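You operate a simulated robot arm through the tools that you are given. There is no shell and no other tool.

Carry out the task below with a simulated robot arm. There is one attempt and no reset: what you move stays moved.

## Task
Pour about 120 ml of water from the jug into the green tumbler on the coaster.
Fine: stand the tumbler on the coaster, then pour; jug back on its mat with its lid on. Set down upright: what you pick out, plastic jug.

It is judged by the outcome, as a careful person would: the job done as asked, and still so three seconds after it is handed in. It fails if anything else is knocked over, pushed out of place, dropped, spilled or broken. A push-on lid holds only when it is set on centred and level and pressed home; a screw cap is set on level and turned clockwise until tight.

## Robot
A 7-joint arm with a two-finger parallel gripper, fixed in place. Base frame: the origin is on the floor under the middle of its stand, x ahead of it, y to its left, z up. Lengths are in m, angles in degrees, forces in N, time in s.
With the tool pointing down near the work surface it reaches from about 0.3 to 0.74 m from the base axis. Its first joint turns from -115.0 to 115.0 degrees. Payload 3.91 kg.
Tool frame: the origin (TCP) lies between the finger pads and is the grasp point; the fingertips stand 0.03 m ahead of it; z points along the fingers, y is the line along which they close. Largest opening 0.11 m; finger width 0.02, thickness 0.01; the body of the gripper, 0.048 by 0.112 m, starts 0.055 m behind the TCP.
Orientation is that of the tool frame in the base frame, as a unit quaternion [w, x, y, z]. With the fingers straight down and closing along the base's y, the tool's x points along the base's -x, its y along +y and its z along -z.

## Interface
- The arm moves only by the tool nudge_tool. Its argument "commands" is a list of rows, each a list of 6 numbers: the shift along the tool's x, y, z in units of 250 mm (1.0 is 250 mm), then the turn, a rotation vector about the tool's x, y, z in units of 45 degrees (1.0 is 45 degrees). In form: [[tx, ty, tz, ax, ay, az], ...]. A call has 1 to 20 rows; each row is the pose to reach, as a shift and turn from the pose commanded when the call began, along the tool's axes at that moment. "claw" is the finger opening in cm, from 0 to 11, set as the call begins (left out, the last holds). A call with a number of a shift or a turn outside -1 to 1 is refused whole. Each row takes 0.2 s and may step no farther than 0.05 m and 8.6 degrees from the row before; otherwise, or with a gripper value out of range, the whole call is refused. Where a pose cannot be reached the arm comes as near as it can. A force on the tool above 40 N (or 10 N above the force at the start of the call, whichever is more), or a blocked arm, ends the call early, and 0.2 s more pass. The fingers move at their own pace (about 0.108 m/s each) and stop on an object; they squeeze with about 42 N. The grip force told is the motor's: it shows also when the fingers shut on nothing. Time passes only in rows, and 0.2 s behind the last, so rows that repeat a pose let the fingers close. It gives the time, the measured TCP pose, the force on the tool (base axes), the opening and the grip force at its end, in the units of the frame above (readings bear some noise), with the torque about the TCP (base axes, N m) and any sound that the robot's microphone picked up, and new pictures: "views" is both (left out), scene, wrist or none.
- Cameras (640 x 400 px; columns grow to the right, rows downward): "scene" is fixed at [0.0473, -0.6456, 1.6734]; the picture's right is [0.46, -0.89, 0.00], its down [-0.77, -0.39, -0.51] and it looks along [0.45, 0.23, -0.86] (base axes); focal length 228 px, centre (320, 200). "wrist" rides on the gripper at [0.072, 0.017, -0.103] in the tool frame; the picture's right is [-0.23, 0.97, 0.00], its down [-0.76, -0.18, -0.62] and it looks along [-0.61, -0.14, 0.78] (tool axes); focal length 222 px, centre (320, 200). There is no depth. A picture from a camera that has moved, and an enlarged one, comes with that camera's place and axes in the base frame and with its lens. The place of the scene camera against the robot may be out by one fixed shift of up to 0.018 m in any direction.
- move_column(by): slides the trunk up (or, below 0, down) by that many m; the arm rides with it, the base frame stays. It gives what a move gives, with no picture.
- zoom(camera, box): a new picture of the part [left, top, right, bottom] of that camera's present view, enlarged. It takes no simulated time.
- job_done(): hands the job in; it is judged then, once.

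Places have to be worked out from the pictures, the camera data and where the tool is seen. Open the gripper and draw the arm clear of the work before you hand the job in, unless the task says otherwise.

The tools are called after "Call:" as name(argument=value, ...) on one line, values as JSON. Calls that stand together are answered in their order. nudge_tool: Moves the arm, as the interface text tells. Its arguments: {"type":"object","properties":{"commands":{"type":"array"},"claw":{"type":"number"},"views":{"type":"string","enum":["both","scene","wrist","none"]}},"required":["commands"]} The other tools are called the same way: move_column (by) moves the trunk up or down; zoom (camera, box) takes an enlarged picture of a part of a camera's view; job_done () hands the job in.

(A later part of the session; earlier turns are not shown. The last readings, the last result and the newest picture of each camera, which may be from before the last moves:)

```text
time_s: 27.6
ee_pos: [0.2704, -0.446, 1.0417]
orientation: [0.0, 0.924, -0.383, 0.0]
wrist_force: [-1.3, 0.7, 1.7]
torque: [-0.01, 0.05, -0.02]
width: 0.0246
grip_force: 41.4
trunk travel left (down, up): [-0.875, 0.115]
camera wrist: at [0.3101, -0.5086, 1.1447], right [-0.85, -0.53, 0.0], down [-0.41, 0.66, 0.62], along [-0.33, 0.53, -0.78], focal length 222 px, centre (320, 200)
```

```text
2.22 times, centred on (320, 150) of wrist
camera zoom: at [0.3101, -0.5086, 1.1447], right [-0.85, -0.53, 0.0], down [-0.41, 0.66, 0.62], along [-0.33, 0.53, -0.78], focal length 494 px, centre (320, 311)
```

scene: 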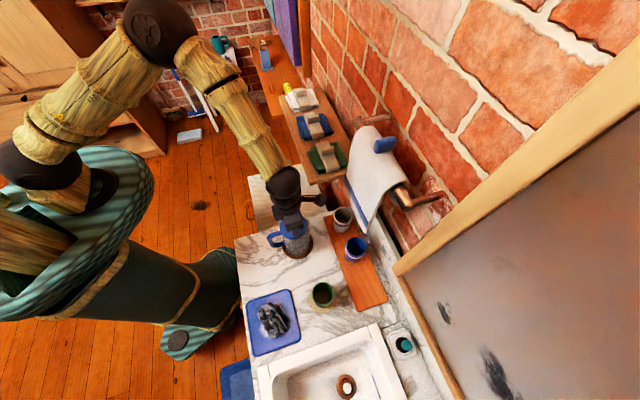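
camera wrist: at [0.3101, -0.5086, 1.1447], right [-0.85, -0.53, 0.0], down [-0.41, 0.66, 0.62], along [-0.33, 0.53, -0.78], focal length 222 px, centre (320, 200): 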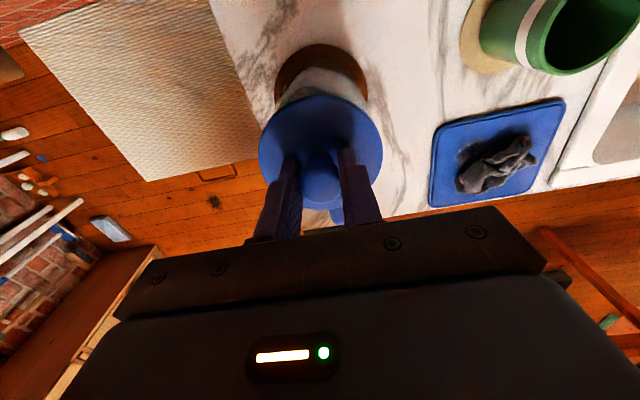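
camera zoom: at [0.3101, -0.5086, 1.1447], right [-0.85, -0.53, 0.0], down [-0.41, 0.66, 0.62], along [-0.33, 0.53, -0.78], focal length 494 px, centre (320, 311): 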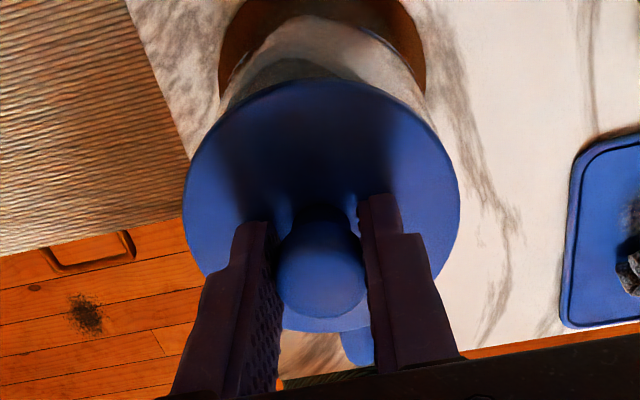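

The knob is held at 24.6 mm with the TCP at z 1.0417, which I'll use as the height reference for seating the lid later. I'll pull up gently and watch the force.

Call:
nudge_tool(commands=[[0, 0, -0.004, 0, 0, 0], [0, 0, -0.008, 0, 0, 0], [0, 0, -0.012, 0, 0, 0], [0, 0, -0.016, 0, 0, 0], [0, 0, -0.02, 0, 0, 0]], views="wrist")

Call:
zoom(camera="wrist", box=[220, 20, 420, 200])

```text
time_s: 28.8
ee_pos: [0.2713, -0.4459, 1.0471]
orientation: [0.001, 0.924, -0.382, 0.001]
wrist_force: [0.6, -0.4, -0.1]
torque: [0.02, -0.03, 0.02]
width: 0.0242
grip_force: 41.8
trunk travel left (down, up): [-0.875, 0.115]
camera wrist: at [0.3102, -0.5083, 1.1492], right [-0.85, -0.53, 0.0], down [-0.41, 0.66, 0.62], along [-0.33, 0.53, -0.78], focal length 222 px, centre (320, 200)
```

wrist: 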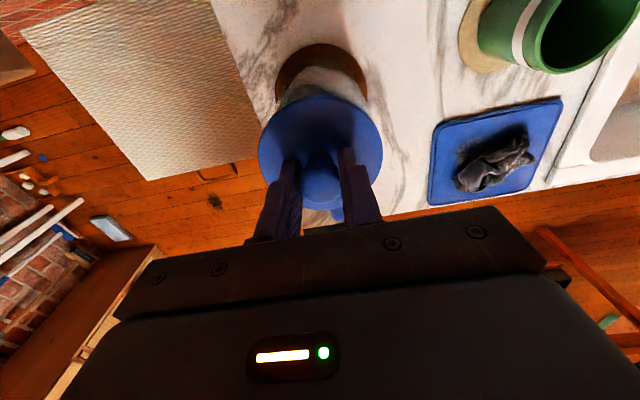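

```text
2.22 times, centred on (320, 110) of wrist
camera zoom: at [0.3102, -0.5083, 1.1492], right [-0.85, -0.53, 0.0], down [-0.41, 0.66, 0.62], along [-0.33, 0.53, -0.78], focal length 494 px, centre (320, 400)
```

zoom: 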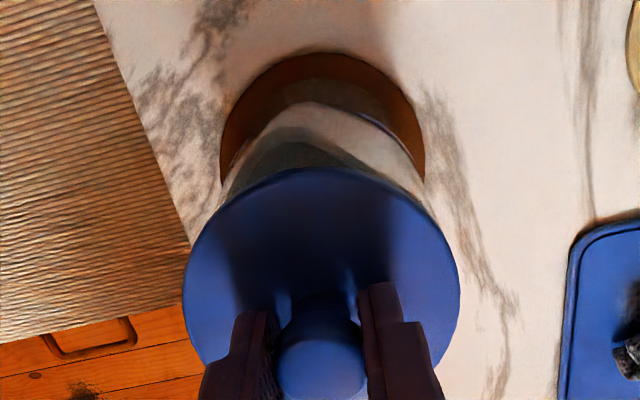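

It's 5 mm up with practically no load and the jug stayed put, so the lid is coming free. I'll continue up 4 cm and look.

Call:
nudge_tool(commands=[[0, 0, -0.02, 0, 0, 0], [0, 0, -0.06, 0, 0, 0], [0, 0, -0.12, 0, 0, 0], [0, 0, -0.18, 0, 0, 0], [0, 0, -0.18, 0, 0, 0]], views="both")

Call:
zoom(camera="wrist", box=[220, 20, 420, 200])

Call:
zoom(camera="scene", box=[245, 150, 345, 270])

```text
time_s: 30.0
ee_pos: [0.2713, -0.4472, 1.0922]
orientation: [0.0, 0.924, -0.382, 0.0]
wrist_force: [0.0, -0.2, 0.3]
torque: [0.02, 0.0, 0.03]
width: 0.0243
grip_force: 41.8
trunk travel left (down, up): [-0.875, 0.115]
camera wrist: at [0.3102, -0.5088, 1.1945], right [-0.85, -0.53, 0.0], down [-0.41, 0.66, 0.62], along [-0.33, 0.53, -0.78], focal length 222 px, centre (320, 200)
```

scene: 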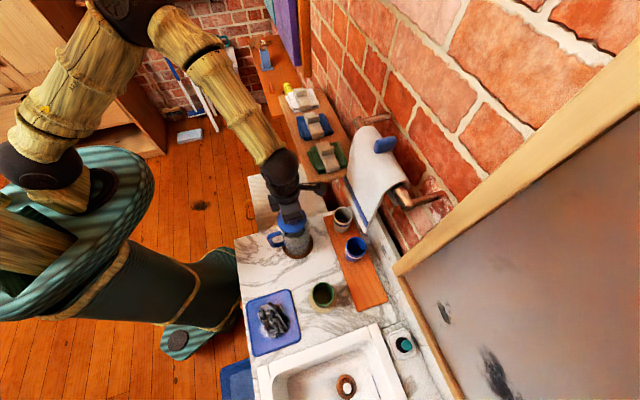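
wrist: 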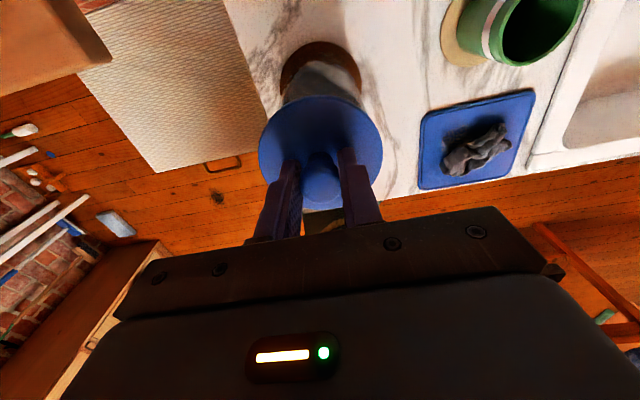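

```text
2.22 times, centred on (320, 110) of wrist
camera zoom: at [0.3102, -0.5088, 1.1945], right [-0.85, -0.53, 0.0], down [-0.41, 0.66, 0.62], along [-0.33, 0.53, -0.78], focal length 494 px, centre (320, 400)
```

zoom: 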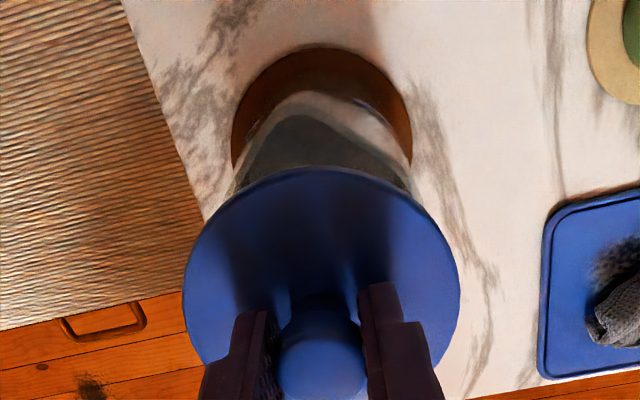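

```text
3.33 times, centred on (295, 210) of scene
camera zoom: at [0.0473, -0.6456, 1.6734], right [0.46, -0.89, 0.0], down [-0.77, -0.39, -0.51], along [0.45, 0.23, -0.86], focal length 759 px, centre (403, 167)
```

zoom: 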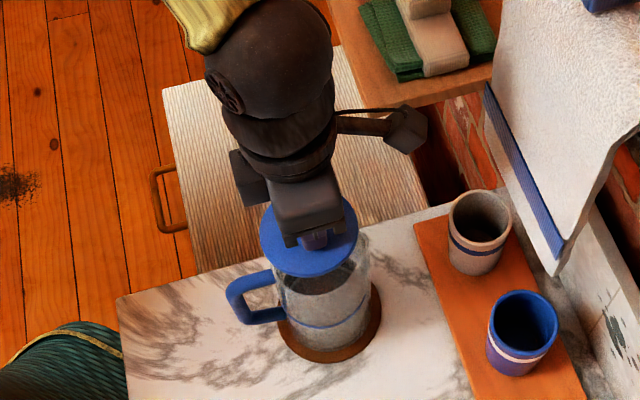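

The lid is off cleanly with the jug undisturbed, and the water surface is visible above the blue band. I'll carry the lid to the empty patch of counter near (0.126, -0.396), staying high first.

Call:
nudge_tool(commands=[[-0.138, 0.067, 0, 0, 0, 0], [-0.277, 0.135, 0, 0, 0, 0], [-0.415, 0.202, 0, 0, 0, 0], [-0.553, 0.269, 0, 0, 0, 0], [-0.553, 0.269, 0.15, 0, 0, 0], [-0.553, 0.269, 0.3, 0, 0, 0], [-0.553, 0.269, 0.45, 0, 0, 0], [-0.553, 0.269, 0.45, 0, 0, 0]], views="both")

Call:
zoom(camera="scene", box=[225, 200, 345, 300])

```text
time_s: 31.8
ee_pos: [0.1241, -0.3952, 0.9788]
orientation: [0.0, 0.924, -0.383, 0.0]
wrist_force: [0.2, 0.3, -0.5]
torque: [0.0, 0.01, -0.02]
width: 0.0242
grip_force: 41.8
trunk travel left (down, up): [-0.875, 0.115]
camera wrist: at [0.1649, -0.4577, 1.0804], right [-0.85, -0.53, 0.0], down [-0.41, 0.66, 0.62], along [-0.33, 0.53, -0.78], focal length 222 px, centre (320, 200)
```

scene: 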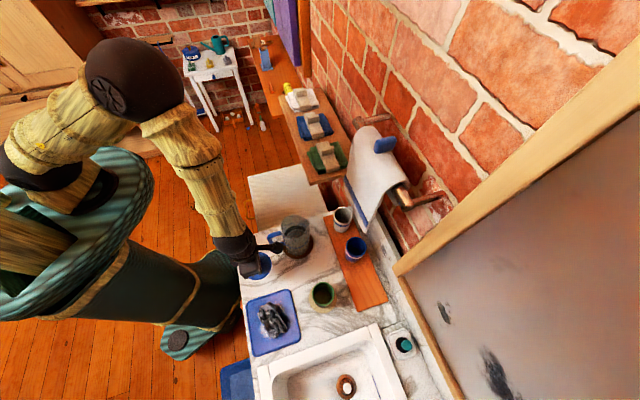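
wrist: 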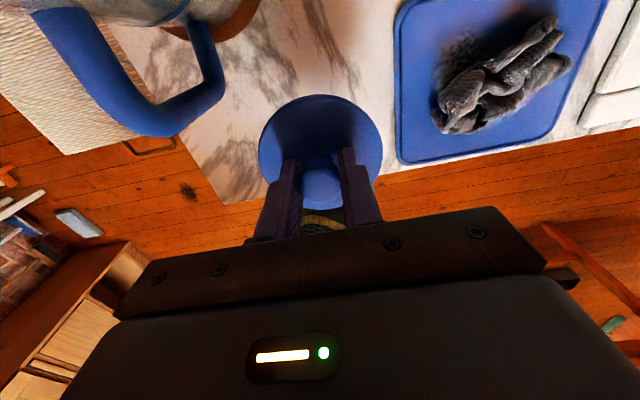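

```text
4.00 times, centred on (285, 250) of scene
camera zoom: at [0.0473, -0.6456, 1.6734], right [0.46, -0.89, 0.0], down [-0.77, -0.39, -0.51], along [0.45, 0.23, -0.86], focal length 911 px, centre (460, 0)
```

zoom: 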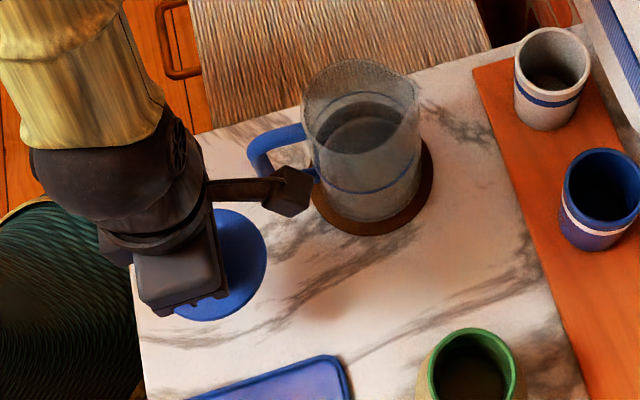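

The jug is open and its rim shape is visible; I'll zoom in on it for the spout and water level before lowering the lid.

Call:
zoom(camera="scene", box=[270, 205, 330, 265])

Call:
nudge_tool(commands=[[0, 0, 0.08, 0, 0, 0], [0, 0, 0.16, 0, 0, 0], [0, 0, 0.24, 0, 0, 0], [0, 0, 0.27, 0, 0, 0], [0, 0, 0.27, 0, 0, 0]], views="wrist")

```text
6.67 times, centred on (300, 235) of scene
camera zoom: at [0.0473, -0.6456, 1.6734], right [0.46, -0.89, 0.0], down [-0.77, -0.39, -0.51], along [0.45, 0.23, -0.86], focal length 1518 px, centre (453, -33)
```

zoom: 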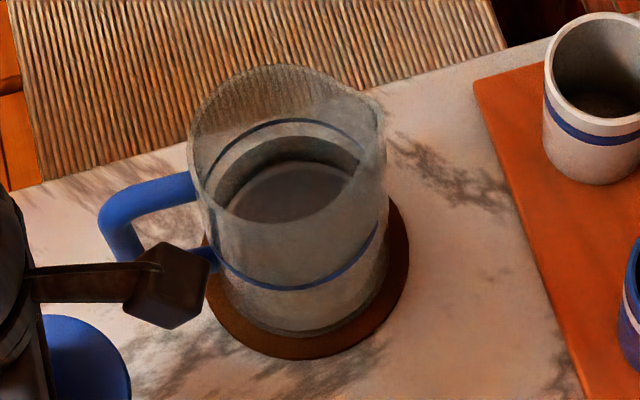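

```text
time_s: 33.0
ee_pos: [0.1241, -0.3959, 0.9112]
orientation: [0.0, 0.923, -0.384, 0.001]
wrist_force: [0.0, 0.3, -0.5]
torque: [0.0, -0.01, -0.02]
width: 0.0246
grip_force: 41.7
trunk travel left (down, up): [-0.875, 0.115]
camera wrist: at [0.1642, -0.4584, 1.0131], right [-0.85, -0.53, 0.0], down [-0.41, 0.66, 0.62], along [-0.33, 0.53, -0.78], focal length 222 px, centre (320, 200)
```

wrist: 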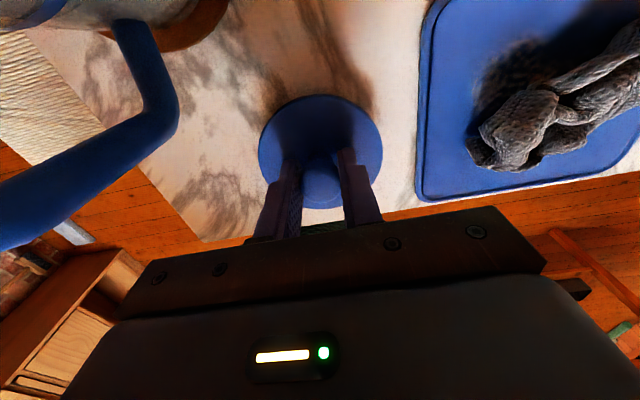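

The rim shows a spout opposite the handle. The lid is now about 3–4 cm above the counter, so I'll lower it further in small checked steps.

Call:
nudge_tool(commands=[[0, 0, 0.016, 0, 0, 0], [0, 0, 0.032, 0, 0, 0], [0, 0, 0.032, 0, 0, 0]], views="scene")

Call:
zoom(camera="scene", box=[230, 230, 310, 290])

```text
time_s: 33.8
ee_pos: [0.1251, -0.3944, 0.9029]
orientation: [0.0, 0.924, -0.383, 0.0]
wrist_force: [-0.1, 0.2, -0.7]
torque: [0.01, 0.03, 0.01]
width: 0.0245
grip_force: 42.4
trunk travel left (down, up): [-0.875, 0.115]
```

scene: 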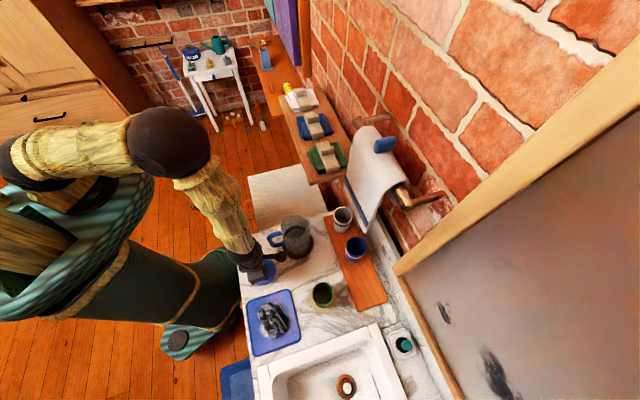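

```text
6.67 times, centred on (270, 260) of scene
camera zoom: at [0.0473, -0.6456, 1.6734], right [0.46, -0.89, 0.0], down [-0.77, -0.39, -0.51], along [0.45, 0.23, -0.86], focal length 1518 px, centre (653, -200)
```

zoom: 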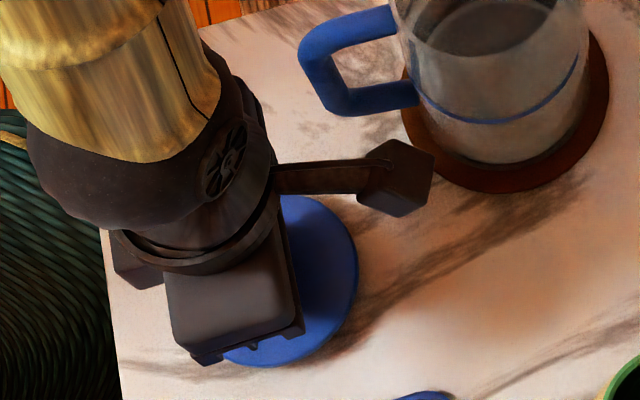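

Still no contact at 0.903. I'll go on lowering in small steps.

Call:
nudge_tool(commands=[[0, 0, 0.01, 0, 0, 0], [0, 0, 0.02, 0, 0, 0], [0, 0, 0.02, 0, 0, 0]], views="none")

Call:
nudge_tool(commands=[[0, 0, 0.008, 0, 0, 0], [0, 0, 0.016, 0, 0, 0], [0, 0, 0.016, 0, 0, 0]], views="none")

```text
time_s: 34.6
ee_pos: [0.1239, -0.3959, 0.8981]
orientation: [0.0, 0.924, -0.382, 0.0]
wrist_force: [0.6, 0.1, -0.4]
torque: [0.03, 0.02, 0.01]
width: 0.0244
grip_force: 42.2
trunk travel left (down, up): [-0.875, 0.115]
```

```text
time_s: 35.4
ee_pos: [0.1252, -0.3958, 0.8975]
orientation: [0.002, 0.924, -0.383, 0.001]
wrist_force: [0.1, -1.4, 35.7]
torque: [0.08, 0.17, 0.01]
width: 0.0245
grip_force: 42.1
trunk travel left (down, up): [-0.875, 0.115]
```

The lid has landed on the counter, with force rising to 36 N at TCP z 0.8975. I'll relieve the pressure and then release the knob.

Call:
nudge_tool(commands=[[0, 0, -0.007, 0, 0, 0], [0, 0, -0.014, 0, 0, 0], [0, 0, -0.014, 0, 0, 0]], views="none")

Call:
nudge_tool(commands=[[0, 0, 0, 0, 0, 0], [0, 0, 0, 0, 0, 0], [0, 0, -0.08, 0, 0, 0], [0, 0, -0.2, 0, 0, 0], [0, 0, -0.4, 0, 0, 0], [0, 0, -0.6, 0, 0, 0], [0, 0, -0.6, 0, 0, 0]], claw=6, views="both")

Call:
zoom(camera="wrist", box=[200, 40, 440, 220])

```text
time_s: 36.2
ee_pos: [0.1249, -0.3951, 0.8975]
orientation: [-0.001, 0.924, -0.383, -0.001]
wrist_force: [-0.8, -0.2, -0.1]
torque: [0.01, 0.03, 0.03]
width: 0.0243
grip_force: 41.7
trunk travel left (down, up): [-0.875, 0.115]
```

```text
time_s: 37.8
ee_pos: [0.1257, -0.3964, 1.0475]
orientation: [-0.001, 0.923, -0.384, -0.001]
wrist_force: [0.1, -0.8, 0.1]
torque: [0.01, 0.03, -0.04]
width: 0.0598
grip_force: 0.1
trunk travel left (down, up): [-0.875, 0.115]
camera wrist: at [0.1645, -0.4589, 1.1497], right [-0.85, -0.53, 0.0], down [-0.41, 0.66, 0.62], along [-0.33, 0.53, -0.78], focal length 222 px, centre (320, 200)
```

scene: 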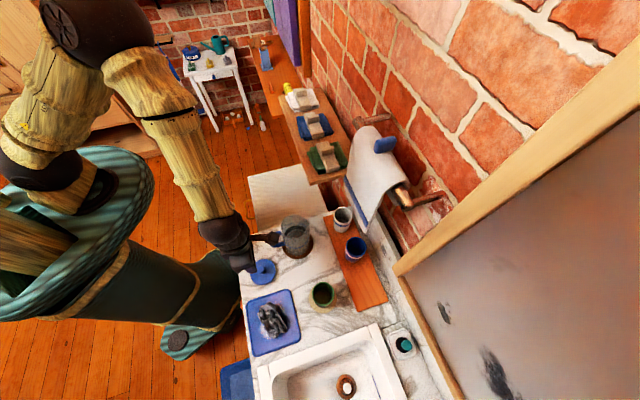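
wrist: 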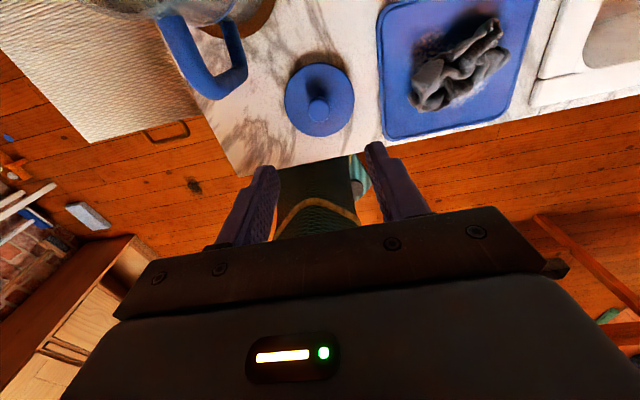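

```text
2.22 times, centred on (320, 130) of wrist
camera zoom: at [0.1645, -0.4589, 1.1497], right [-0.85, -0.53, 0.0], down [-0.41, 0.66, 0.62], along [-0.33, 0.53, -0.78], focal length 494 px, centre (320, 356)
```

zoom: 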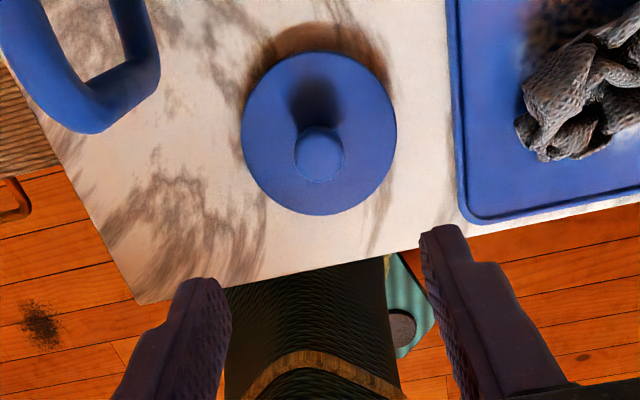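

The lid is resting upright on the counter. Next is the jug handle: I'll tilt the hand toward horizontal while moving above the handle, keeping well over the rim.

Call:
nudge_tool(commands=[[0.02, -0.03, -0.11, 0, 0.167, 0], [0.06, -0.08, -0.2, 0, 0.333, 0], [0.11, -0.14, -0.27, 0, 0.5, 0], [0.16, -0.2, -0.31, 0, 0.667, 0], [0.2, -0.25, -0.33, 0, 0.833, 0], [0.239, -0.284, -0.33, 0, 1.0, 0], [0.239, -0.284, -0.33, 0, 1.0, 0]], claw=5.5, views="both")

```text
time_s: 39.4
ee_pos: [0.2176, -0.3868, 1.1322]
orientation: [0.148, 0.853, -0.354, 0.355]
wrist_force: [0.4, -1.1, 0.3]
torque: [-0.02, 0.02, 0.01]
width: 0.055
grip_force: 0.0
trunk travel left (down, up): [-0.875, 0.115]
camera wrist: at [0.1901, -0.3827, 1.2544], right [-0.8, -0.57, -0.16], down [-0.57, 0.82, -0.1], along [0.19, 0.01, -0.98], focal length 222 px, centre (320, 200)
```

scene: 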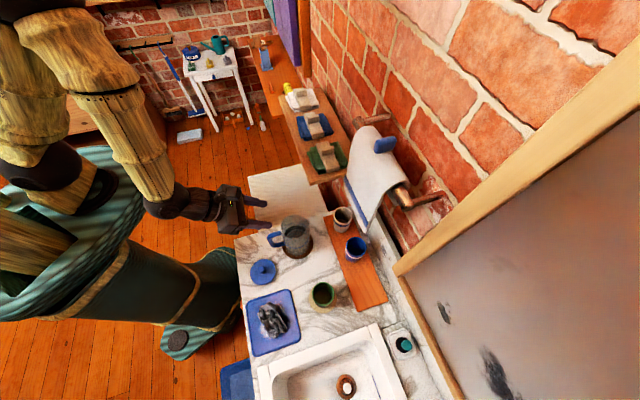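
wrist: 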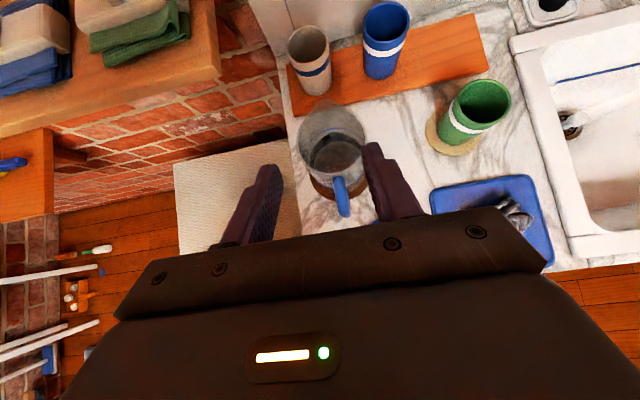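

This is a good view down on the jug and handle, so I'll zoom in for an accurate fix.

Call:
zoom(camera="wrist", box=[280, 90, 400, 230])

```text
2.86 times, centred on (340, 160) of wrist
camera zoom: at [0.1901, -0.3827, 1.2544], right [-0.8, -0.57, -0.16], down [-0.57, 0.82, -0.1], along [0.19, 0.01, -0.98], focal length 635 px, centre (263, 314)
```

zoom: 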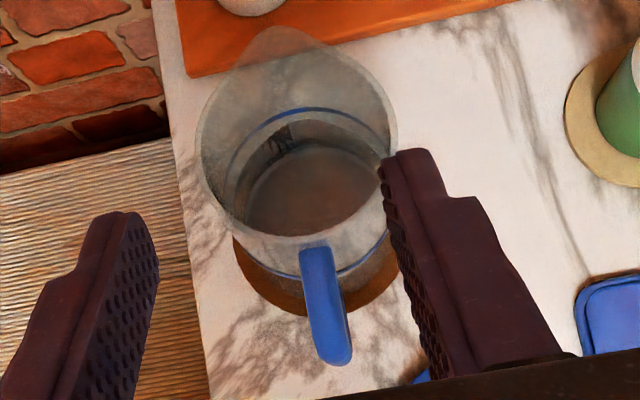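

The handle plane is aligned with the counter axis (azimuth about 134.5°), and the upper handle corner is near d 0.08 m, z 0.98. I'll tilt to 30° below horizontal and come down to just above the handle.

Call:
nudge_tool(commands=[[-0.05, 0.007, 0.048, 0, 0.111, 0], [-0.1, 0.014, 0.096, 0, 0.222, 0], [-0.15, 0.021, 0.1446, 0, 0.333, 0], [-0.15, 0.021, 0.1446, 0, 0.333, 0]], views="both")

Call:
zoom(camera="wrist", box=[240, 80, 400, 240])

```text
time_s: 40.4
ee_pos: [0.2135, -0.3892, 1.0792]
orientation: [0.193, 0.799, -0.332, 0.463]
wrist_force: [0.2, -0.1, 0.0]
torque: [-0.05, -0.01, 0.01]
width: 0.0552
grip_force: 0.0
trunk travel left (down, up): [-0.875, 0.115]
camera wrist: at [0.1642, -0.3631, 1.1924], right [-0.77, -0.61, -0.2], down [-0.53, 0.78, -0.35], along [0.36, -0.17, -0.92], focal length 222 px, centre (320, 200)
```

scene: 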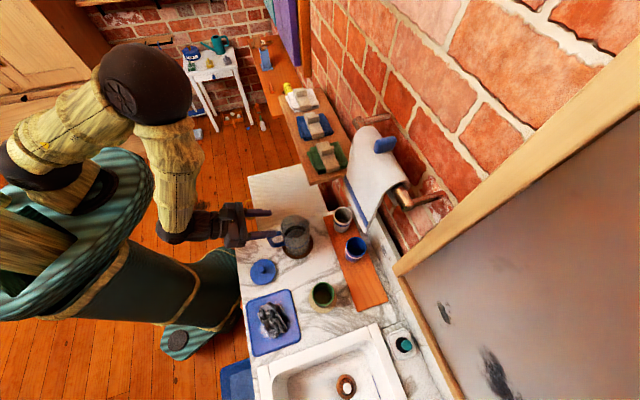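
wrist: 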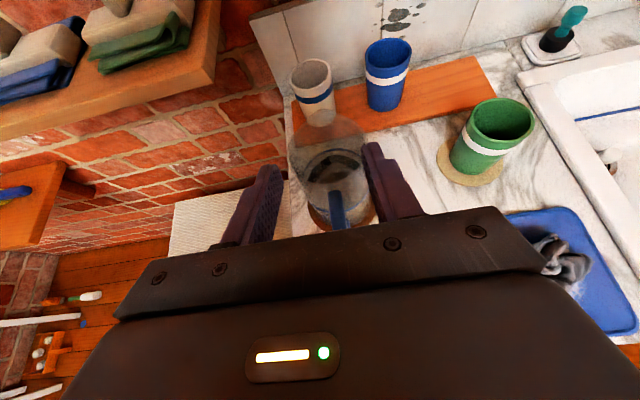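

```text
2.50 times, centred on (320, 160) of wrist
camera zoom: at [0.1642, -0.3631, 1.1924], right [-0.77, -0.61, -0.2], down [-0.53, 0.78, -0.35], along [0.36, -0.17, -0.92], focal length 555 px, centre (320, 300)
```

zoom: 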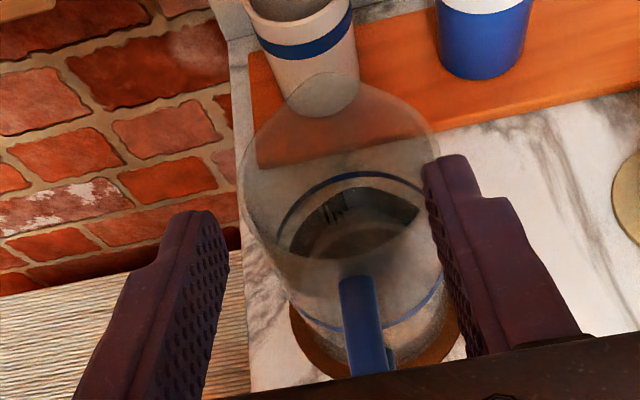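

The handle is centred between the fingers to within about 1 mm. I'll lower straight down so the fingers straddle the upper handle corner.

Call:
nudge_tool(commands=[[-0.1, 0, 0.058, 0, 0, 0], [-0.2, 0, 0.1155, 0, 0, 0], [-0.3, 0, 0.173, 0, 0, 0], [-0.3575, 0, 0.2064, 0, 0, 0], [-0.3575, 0, 0.2064, 0, 0, 0]], views="both")

Call:
zoom(camera="wrist", box=[240, 80, 420, 240])

Call:
zoom(camera="scene", box=[230, 190, 330, 270])

```text
time_s: 41.6
ee_pos: [0.2138, -0.3912, 0.9761]
orientation: [0.192, 0.8, -0.331, 0.462]
wrist_force: [0.3, -0.6, -0.2]
torque: [0.04, 0.0, -0.01]
width: 0.0552
grip_force: 0.0
trunk travel left (down, up): [-0.875, 0.115]
camera wrist: at [0.1645, -0.364, 1.0886], right [-0.77, -0.61, -0.2], down [-0.53, 0.78, -0.35], along [0.36, -0.16, -0.92], focal length 222 px, centre (320, 200)
```

scene: 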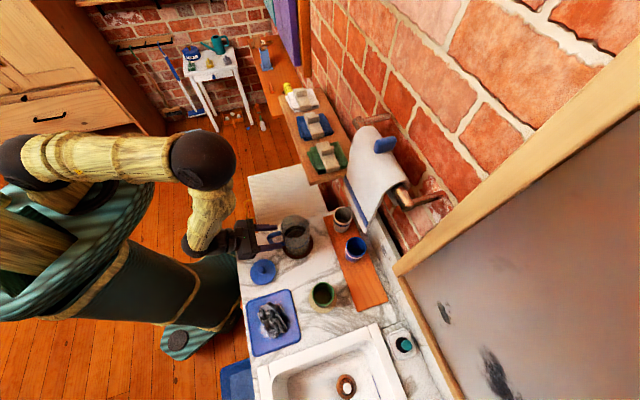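
wrist: 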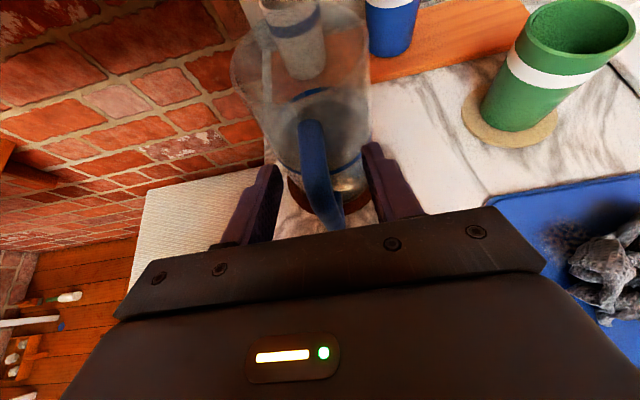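

```text
2.50 times, centred on (330, 160) of wrist
camera zoom: at [0.1645, -0.364, 1.0886], right [-0.77, -0.61, -0.2], down [-0.53, 0.78, -0.35], along [0.36, -0.16, -0.92], focal length 555 px, centre (295, 300)
```

zoom: 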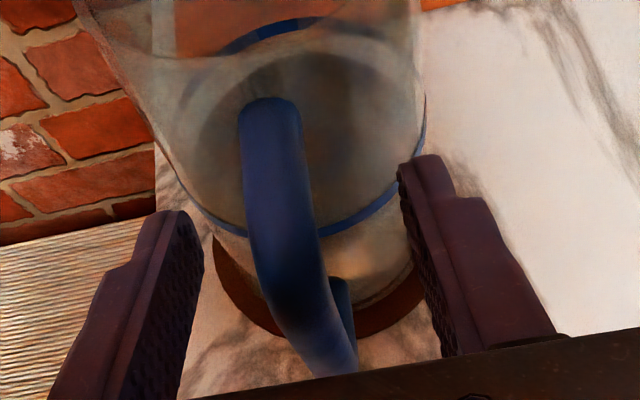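

```text
5.00 times, centred on (280, 230) of scene
camera zoom: at [0.0473, -0.6456, 1.6734], right [0.46, -0.89, 0.0], down [-0.77, -0.39, -0.51], along [0.45, 0.23, -0.86], focal length 1139 px, centre (520, 50)
```

zoom: 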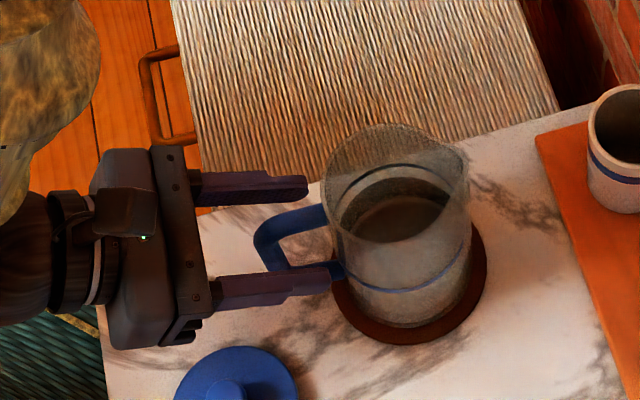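

The handle runs right through the grasp point. I'll close the fingers on it.

Call:
nudge_tool(commands=[[0, 0, 0, 0, 0, 0], [0, 0, 0, 0, 0, 0], [0, 0, 0, 0, 0, 0], [0, 0, 0, 0, 0, 0]], claw=0.5, views="both")

Call:
zoom(camera="wrist", box=[240, 80, 420, 240])

Call:
zoom(camera="scene", box=[230, 190, 330, 270])

```text
time_s: 42.6
ee_pos: [0.213, -0.3907, 0.9759]
orientation: [0.191, 0.8, -0.331, 0.462]
wrist_force: [0.1, 0.7, 0.8]
torque: [-0.06, -0.01, 0.03]
width: 0.0144
grip_force: 41.8
trunk travel left (down, up): [-0.875, 0.115]
camera wrist: at [0.1644, -0.3641, 1.0887], right [-0.77, -0.61, -0.2], down [-0.53, 0.78, -0.35], along [0.36, -0.16, -0.92], focal length 222 px, centre (320, 200)
```

scene: 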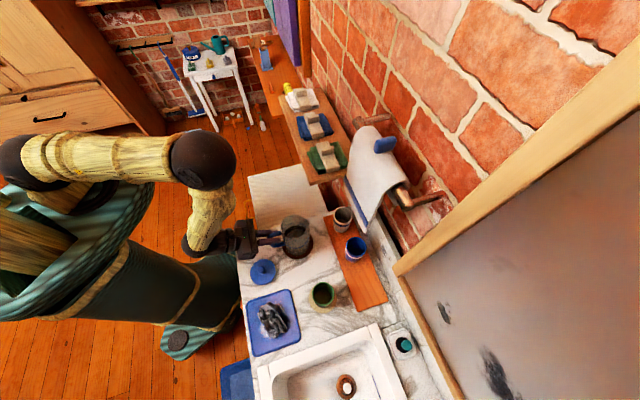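
wrist: 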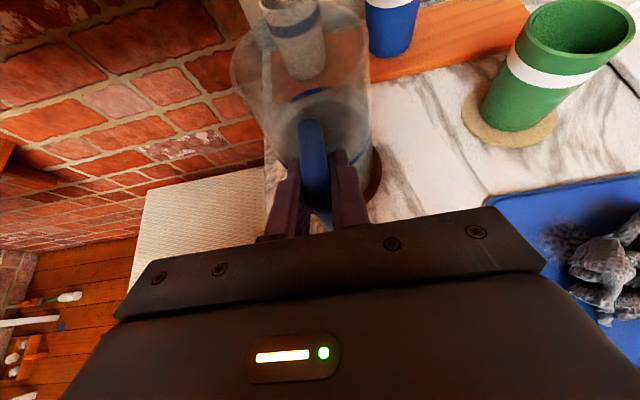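

```text
2.50 times, centred on (330, 160) of wrist
camera zoom: at [0.1644, -0.3641, 1.0887], right [-0.77, -0.61, -0.2], down [-0.53, 0.78, -0.35], along [0.36, -0.16, -0.92], focal length 555 px, centre (295, 300)
```

zoom: 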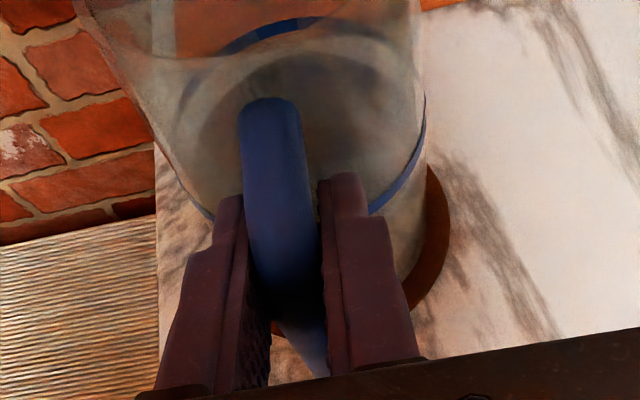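

```text
5.00 times, centred on (280, 230) of scene
camera zoom: at [0.0473, -0.6456, 1.6734], right [0.46, -0.89, 0.0], down [-0.77, -0.39, -0.51], along [0.45, 0.23, -0.86], focal length 1139 px, centre (520, 50)
```

zoom: 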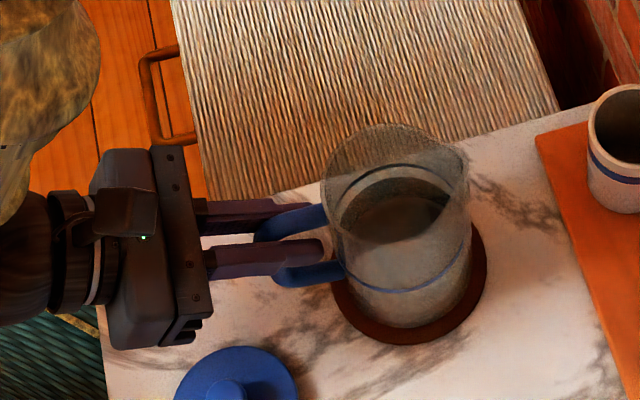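

The handle is gripped at 14.4 mm. I'll lift just 1 cm slowly and check that the jug hangs level without slipping.

Call:
nudge_tool(commands=[[0.007, 0, -0.004, 0, 0, 0], [0.014, 0, -0.008, 0, 0, 0], [0.021, 0, -0.012, 0, 0, 0], [0.028, 0, -0.016, 0, 0, 0], [0.0346, 0, -0.02, 0, 0, 0], [0.0346, 0, -0.02, 0, 0, 0]], views="both")

Call:
zoom(camera="wrist", box=[240, 80, 420, 240])

Call:
zoom(camera="scene", box=[230, 190, 330, 270])

```text
time_s: 44.0
ee_pos: [0.2139, -0.3915, 0.9858]
orientation: [0.191, 0.8, -0.332, 0.461]
wrist_force: [0.7, -0.7, -6.8]
torque: [0.35, 0.35, 0.0]
width: 0.0144
grip_force: 42.5
trunk travel left (down, up): [-0.875, 0.115]
camera wrist: at [0.1642, -0.3646, 1.0987], right [-0.77, -0.61, -0.2], down [-0.53, 0.78, -0.35], along [0.36, -0.16, -0.92], focal length 222 px, centre (320, 200)
```

scene: 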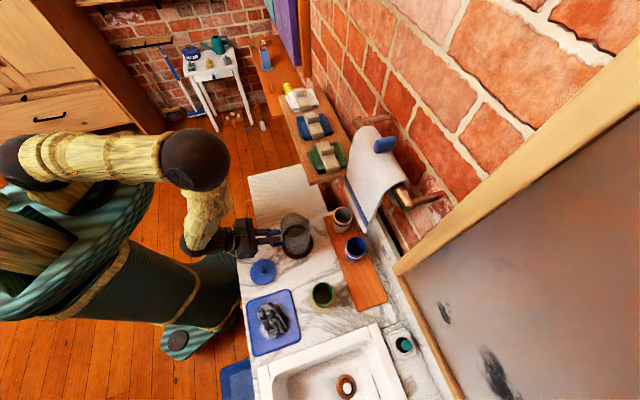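
wrist: 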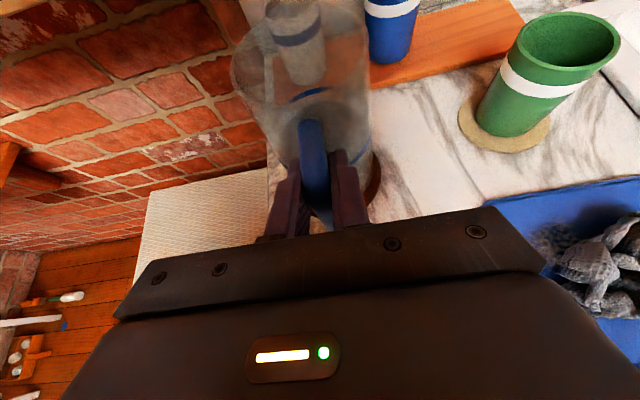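

```text
2.50 times, centred on (330, 160) of wrist
camera zoom: at [0.1642, -0.3646, 1.0987], right [-0.77, -0.61, -0.2], down [-0.53, 0.78, -0.35], along [0.36, -0.16, -0.92], focal length 555 px, centre (295, 300)
```

zoom: 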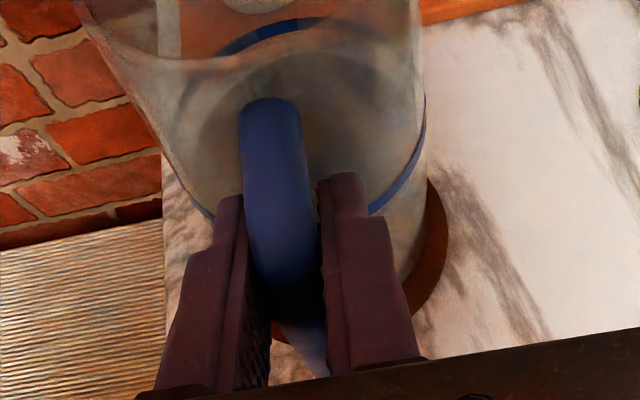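

```text
5.00 times, centred on (280, 230) of scene
camera zoom: at [0.0473, -0.6456, 1.6734], right [0.46, -0.89, 0.0], down [-0.77, -0.39, -0.51], along [0.45, 0.23, -0.86], focal length 1139 px, centre (520, 50)
```

zoom: 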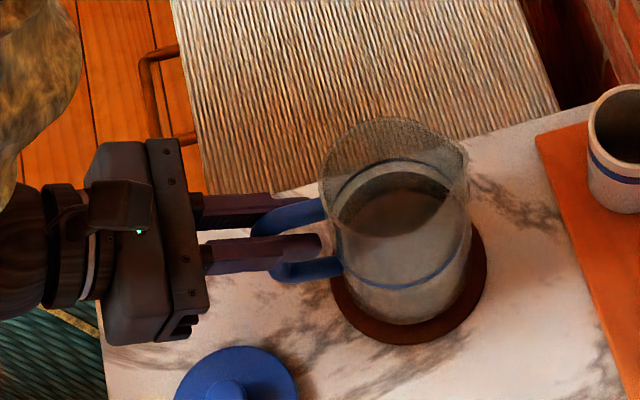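

The jug lifted level with no slip (6.8 N load, 0.5 N·m). I'll raise it straight up about 11 cm, smoothly.

Call:
nudge_tool(commands=[[0.03, 0, -0.0173, 0, 0, 0], [0.08, 0, -0.0462, 0, 0, 0], [0.14, 0, -0.0808, 0, 0, 0], [0.2, 0, -0.1155, 0, 0, 0], [0.26, 0, -0.15, 0, 0, 0], [0.32, 0, -0.185, 0, 0, 0], [0.37, 0, -0.2136, 0, 0, 0], [0.395, 0, -0.228, 0, 0, 0], [0.395, 0, -0.228, 0, 0, 0]], views="both")

Call:
zoom(camera="wrist", box=[220, 0, 420, 240])

Call:
zoom(camera="scene", box=[230, 180, 330, 270])

```text
time_s: 46.0
ee_pos: [0.2135, -0.3927, 1.0985]
orientation: [0.191, 0.801, -0.331, 0.462]
wrist_force: [0.7, -0.2, -6.4]
torque: [0.34, 0.34, 0.03]
width: 0.0143
grip_force: 42.3
trunk travel left (down, up): [-0.875, 0.115]
camera wrist: at [0.1639, -0.3663, 1.2123], right [-0.77, -0.61, -0.2], down [-0.53, 0.78, -0.35], along [0.36, -0.16, -0.92], focal length 222 px, centre (320, 200)
```

scene: 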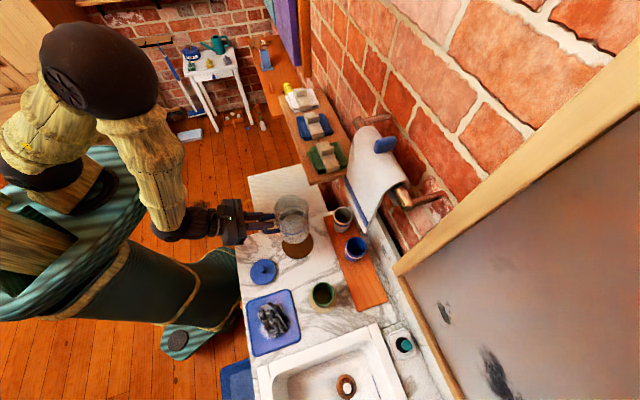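
wrist: 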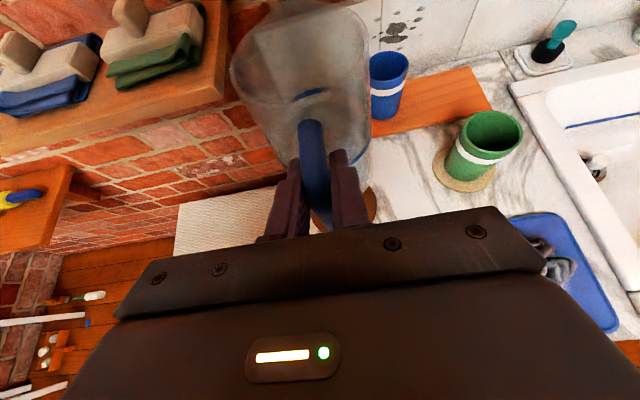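

```text
1.67 times, centred on (320, 120) of wrist
camera zoom: at [0.1639, -0.3663, 1.2123], right [-0.77, -0.61, -0.2], down [-0.53, 0.78, -0.35], along [0.36, -0.16, -0.92], focal length 370 px, centre (320, 333)
```

zoom: 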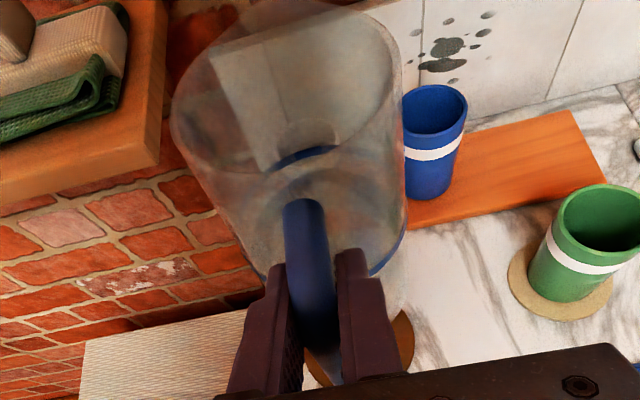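

```text
4.44 times, centred on (280, 225) of scene
camera zoom: at [0.0473, -0.6456, 1.6734], right [0.46, -0.89, 0.0], down [-0.77, -0.39, -0.51], along [0.45, 0.23, -0.86], focal length 1012 px, centre (498, 89)
```

zoom: 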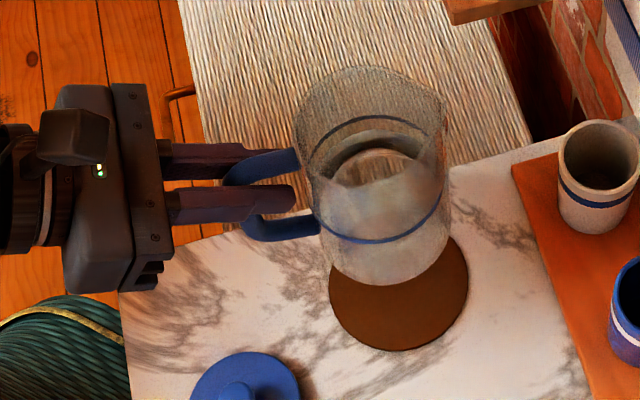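

The jug is stable in the air, still level. I'll carry it over toward the tumbler while turning it so the spout points radially outward.

Call:
nudge_tool(commands=[[-0.01, 0.084, -0.018, -0.0962, 0, 0.0555], [-0.02, 0.168, -0.036, -0.1925, 0, 0.1111], [-0.031, 0.252, -0.053, -0.2887, 0, 0.1667], [-0.041, 0.336, -0.071, -0.3849, 0, 0.2222], [-0.051, 0.42, -0.089, -0.4812, 0, 0.2778], [-0.0616, 0.5044, -0.1064, -0.5774, 0, 0.3333], [-0.0616, 0.5044, -0.1064, -0.5774, 0, 0.3333]], views="both")

Call:
zoom(camera="wrist", box=[200, 0, 440, 200])

Call:
zoom(camera="scene", box=[230, 210, 380, 330])

```text
time_s: 47.6
ee_pos: [0.1037, -0.4589, 1.1]
orientation: [0.304, 0.687, -0.528, 0.396]
wrist_force: [0.0, 0.0, -6.2]
torque: [0.46, 0.15, 0.02]
width: 0.0143
grip_force: 42.4
trunk travel left (down, up): [-0.875, 0.115]
camera wrist: at [0.0734, -0.4107, 1.2131], right [-0.97, -0.14, -0.2], down [-0.07, 0.94, -0.35], along [0.23, -0.32, -0.92], focal length 222 px, centre (320, 200)
```

scene: 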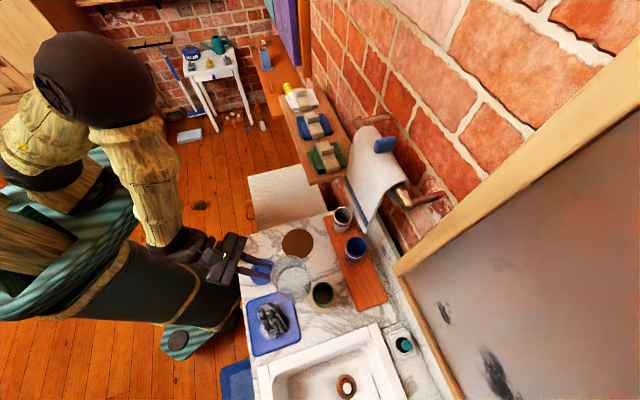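
wrist: 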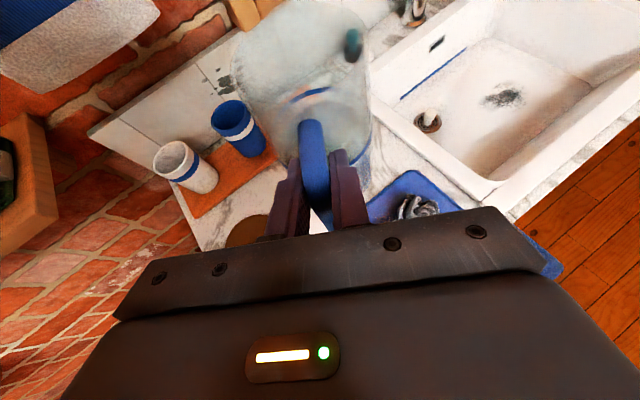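

```text
2.00 times, centred on (320, 100) of wrist
camera zoom: at [0.0734, -0.4107, 1.2131], right [-0.97, -0.14, -0.2], down [-0.07, 0.94, -0.35], along [0.23, -0.32, -0.92], focal length 444 px, centre (320, 400)
```

zoom: 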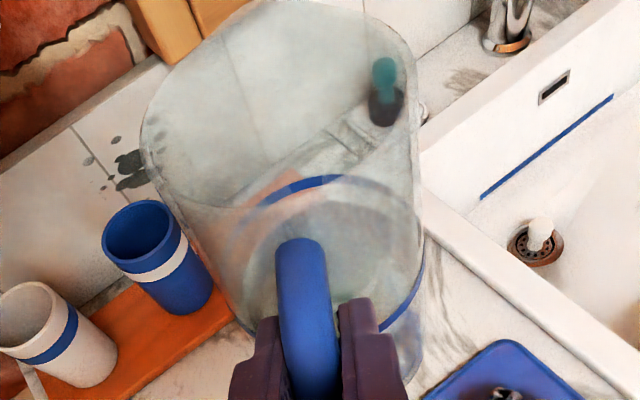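

```text
3.33 times, centred on (305, 270) of scene
camera zoom: at [0.0473, -0.6456, 1.6734], right [0.46, -0.89, 0.0], down [-0.77, -0.39, -0.51], along [0.45, 0.23, -0.86], focal length 759 px, centre (370, -33)
```

zoom: 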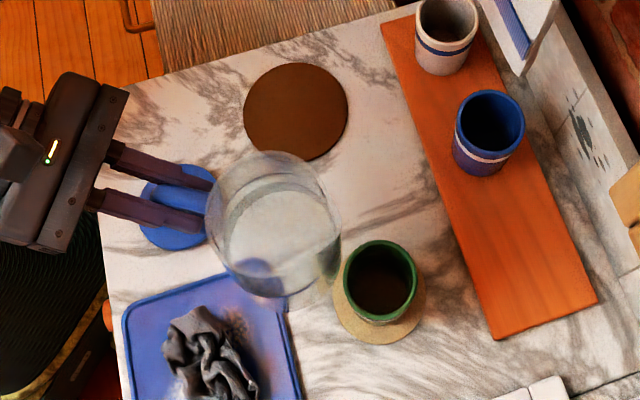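

The jug hangs level just short of the tumbler. I'll tilt it forward to 45°, which is still below the pouring angle, keeping the spout just behind the tumbler centre and above it.

Call:
nudge_tool(commands=[[0.003, 0, 0.013, 0, -0.111, 0], [0.005, 0, 0.026, 0, -0.222, 0], [0.008, 0, 0.038, 0, -0.333, 0], [0.01, 0.001, 0.051, 0, -0.444, 0], [0.013, 0.001, 0.064, 0, -0.556, 0], [0.015, 0.002, 0.077, 0, -0.667, 0], [0.018, 0.002, 0.089, 0, -0.778, 0], [0.021, 0.003, 0.102, 0, -0.889, 0], [0.0232, 0.003, 0.115, 0, -1.0, 0], [0.0232, 0.003, 0.115, 0, -1.0, 0]], views="both")

Call:
zoom(camera="wrist", box=[200, 0, 440, 200])

Call:
zoom(camera="scene", box=[250, 220, 370, 330])

```text
time_s: 49.8
ee_pos: [0.1042, -0.4855, 1.0909]
orientation: [0.079, 0.786, -0.604, 0.103]
wrist_force: [-1.2, 0.2, -6.3]
torque: [-0.08, 0.03, 0.0]
width: 0.0144
grip_force: 41.9
trunk travel left (down, up): [-0.875, 0.115]
camera wrist: at [0.0992, -0.5311, 1.2085], right [-1.0, -0.04, -0.06], down [-0.06, 0.91, 0.4], along [0.04, 0.41, -0.91], focal length 222 px, centre (320, 200)
```

scene: 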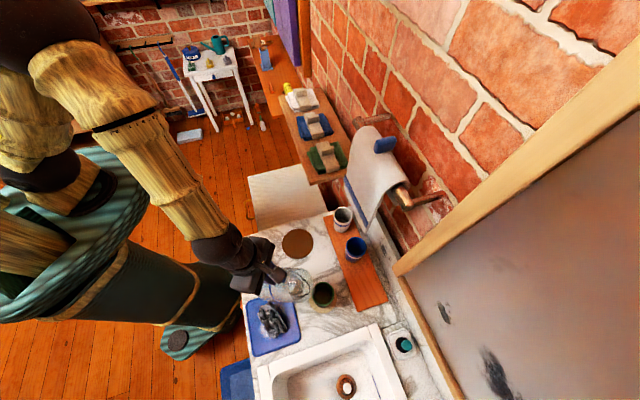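
wrist: 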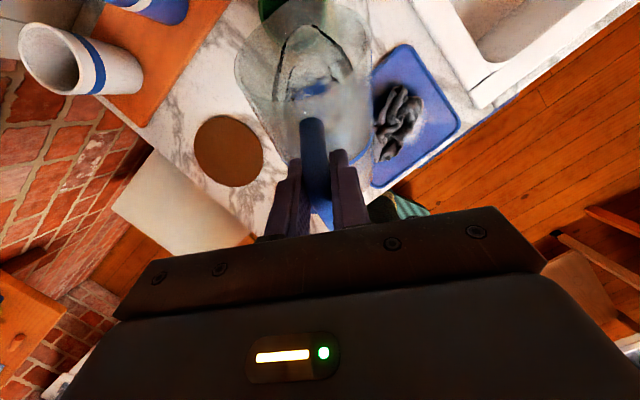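

```text
2.00 times, centred on (320, 100) of wrist
camera zoom: at [0.0992, -0.5311, 1.2085], right [-1.0, -0.04, -0.06], down [-0.06, 0.91, 0.4], along [0.04, 0.41, -0.91], focal length 444 px, centre (320, 400)
```

zoom: 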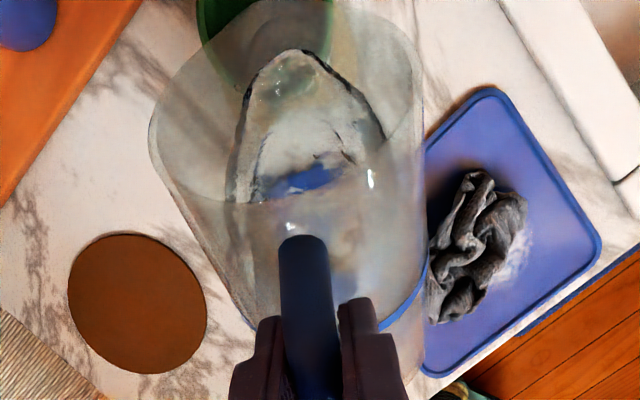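

```text
3.64 times, centred on (310, 275) of scene
camera zoom: at [0.0473, -0.6456, 1.6734], right [0.46, -0.89, 0.0], down [-0.77, -0.39, -0.51], along [0.45, 0.23, -0.86], focal length 828 px, centre (356, -73)
```

zoom: 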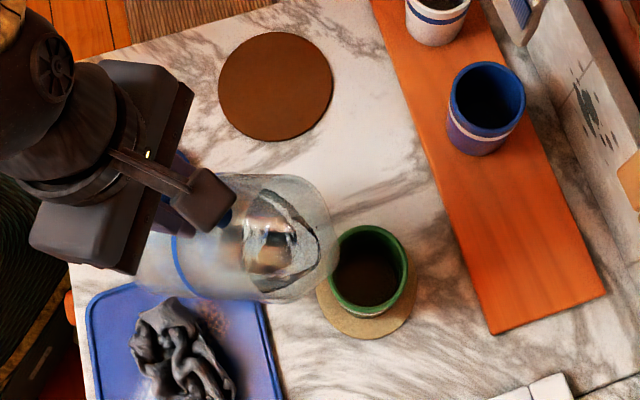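

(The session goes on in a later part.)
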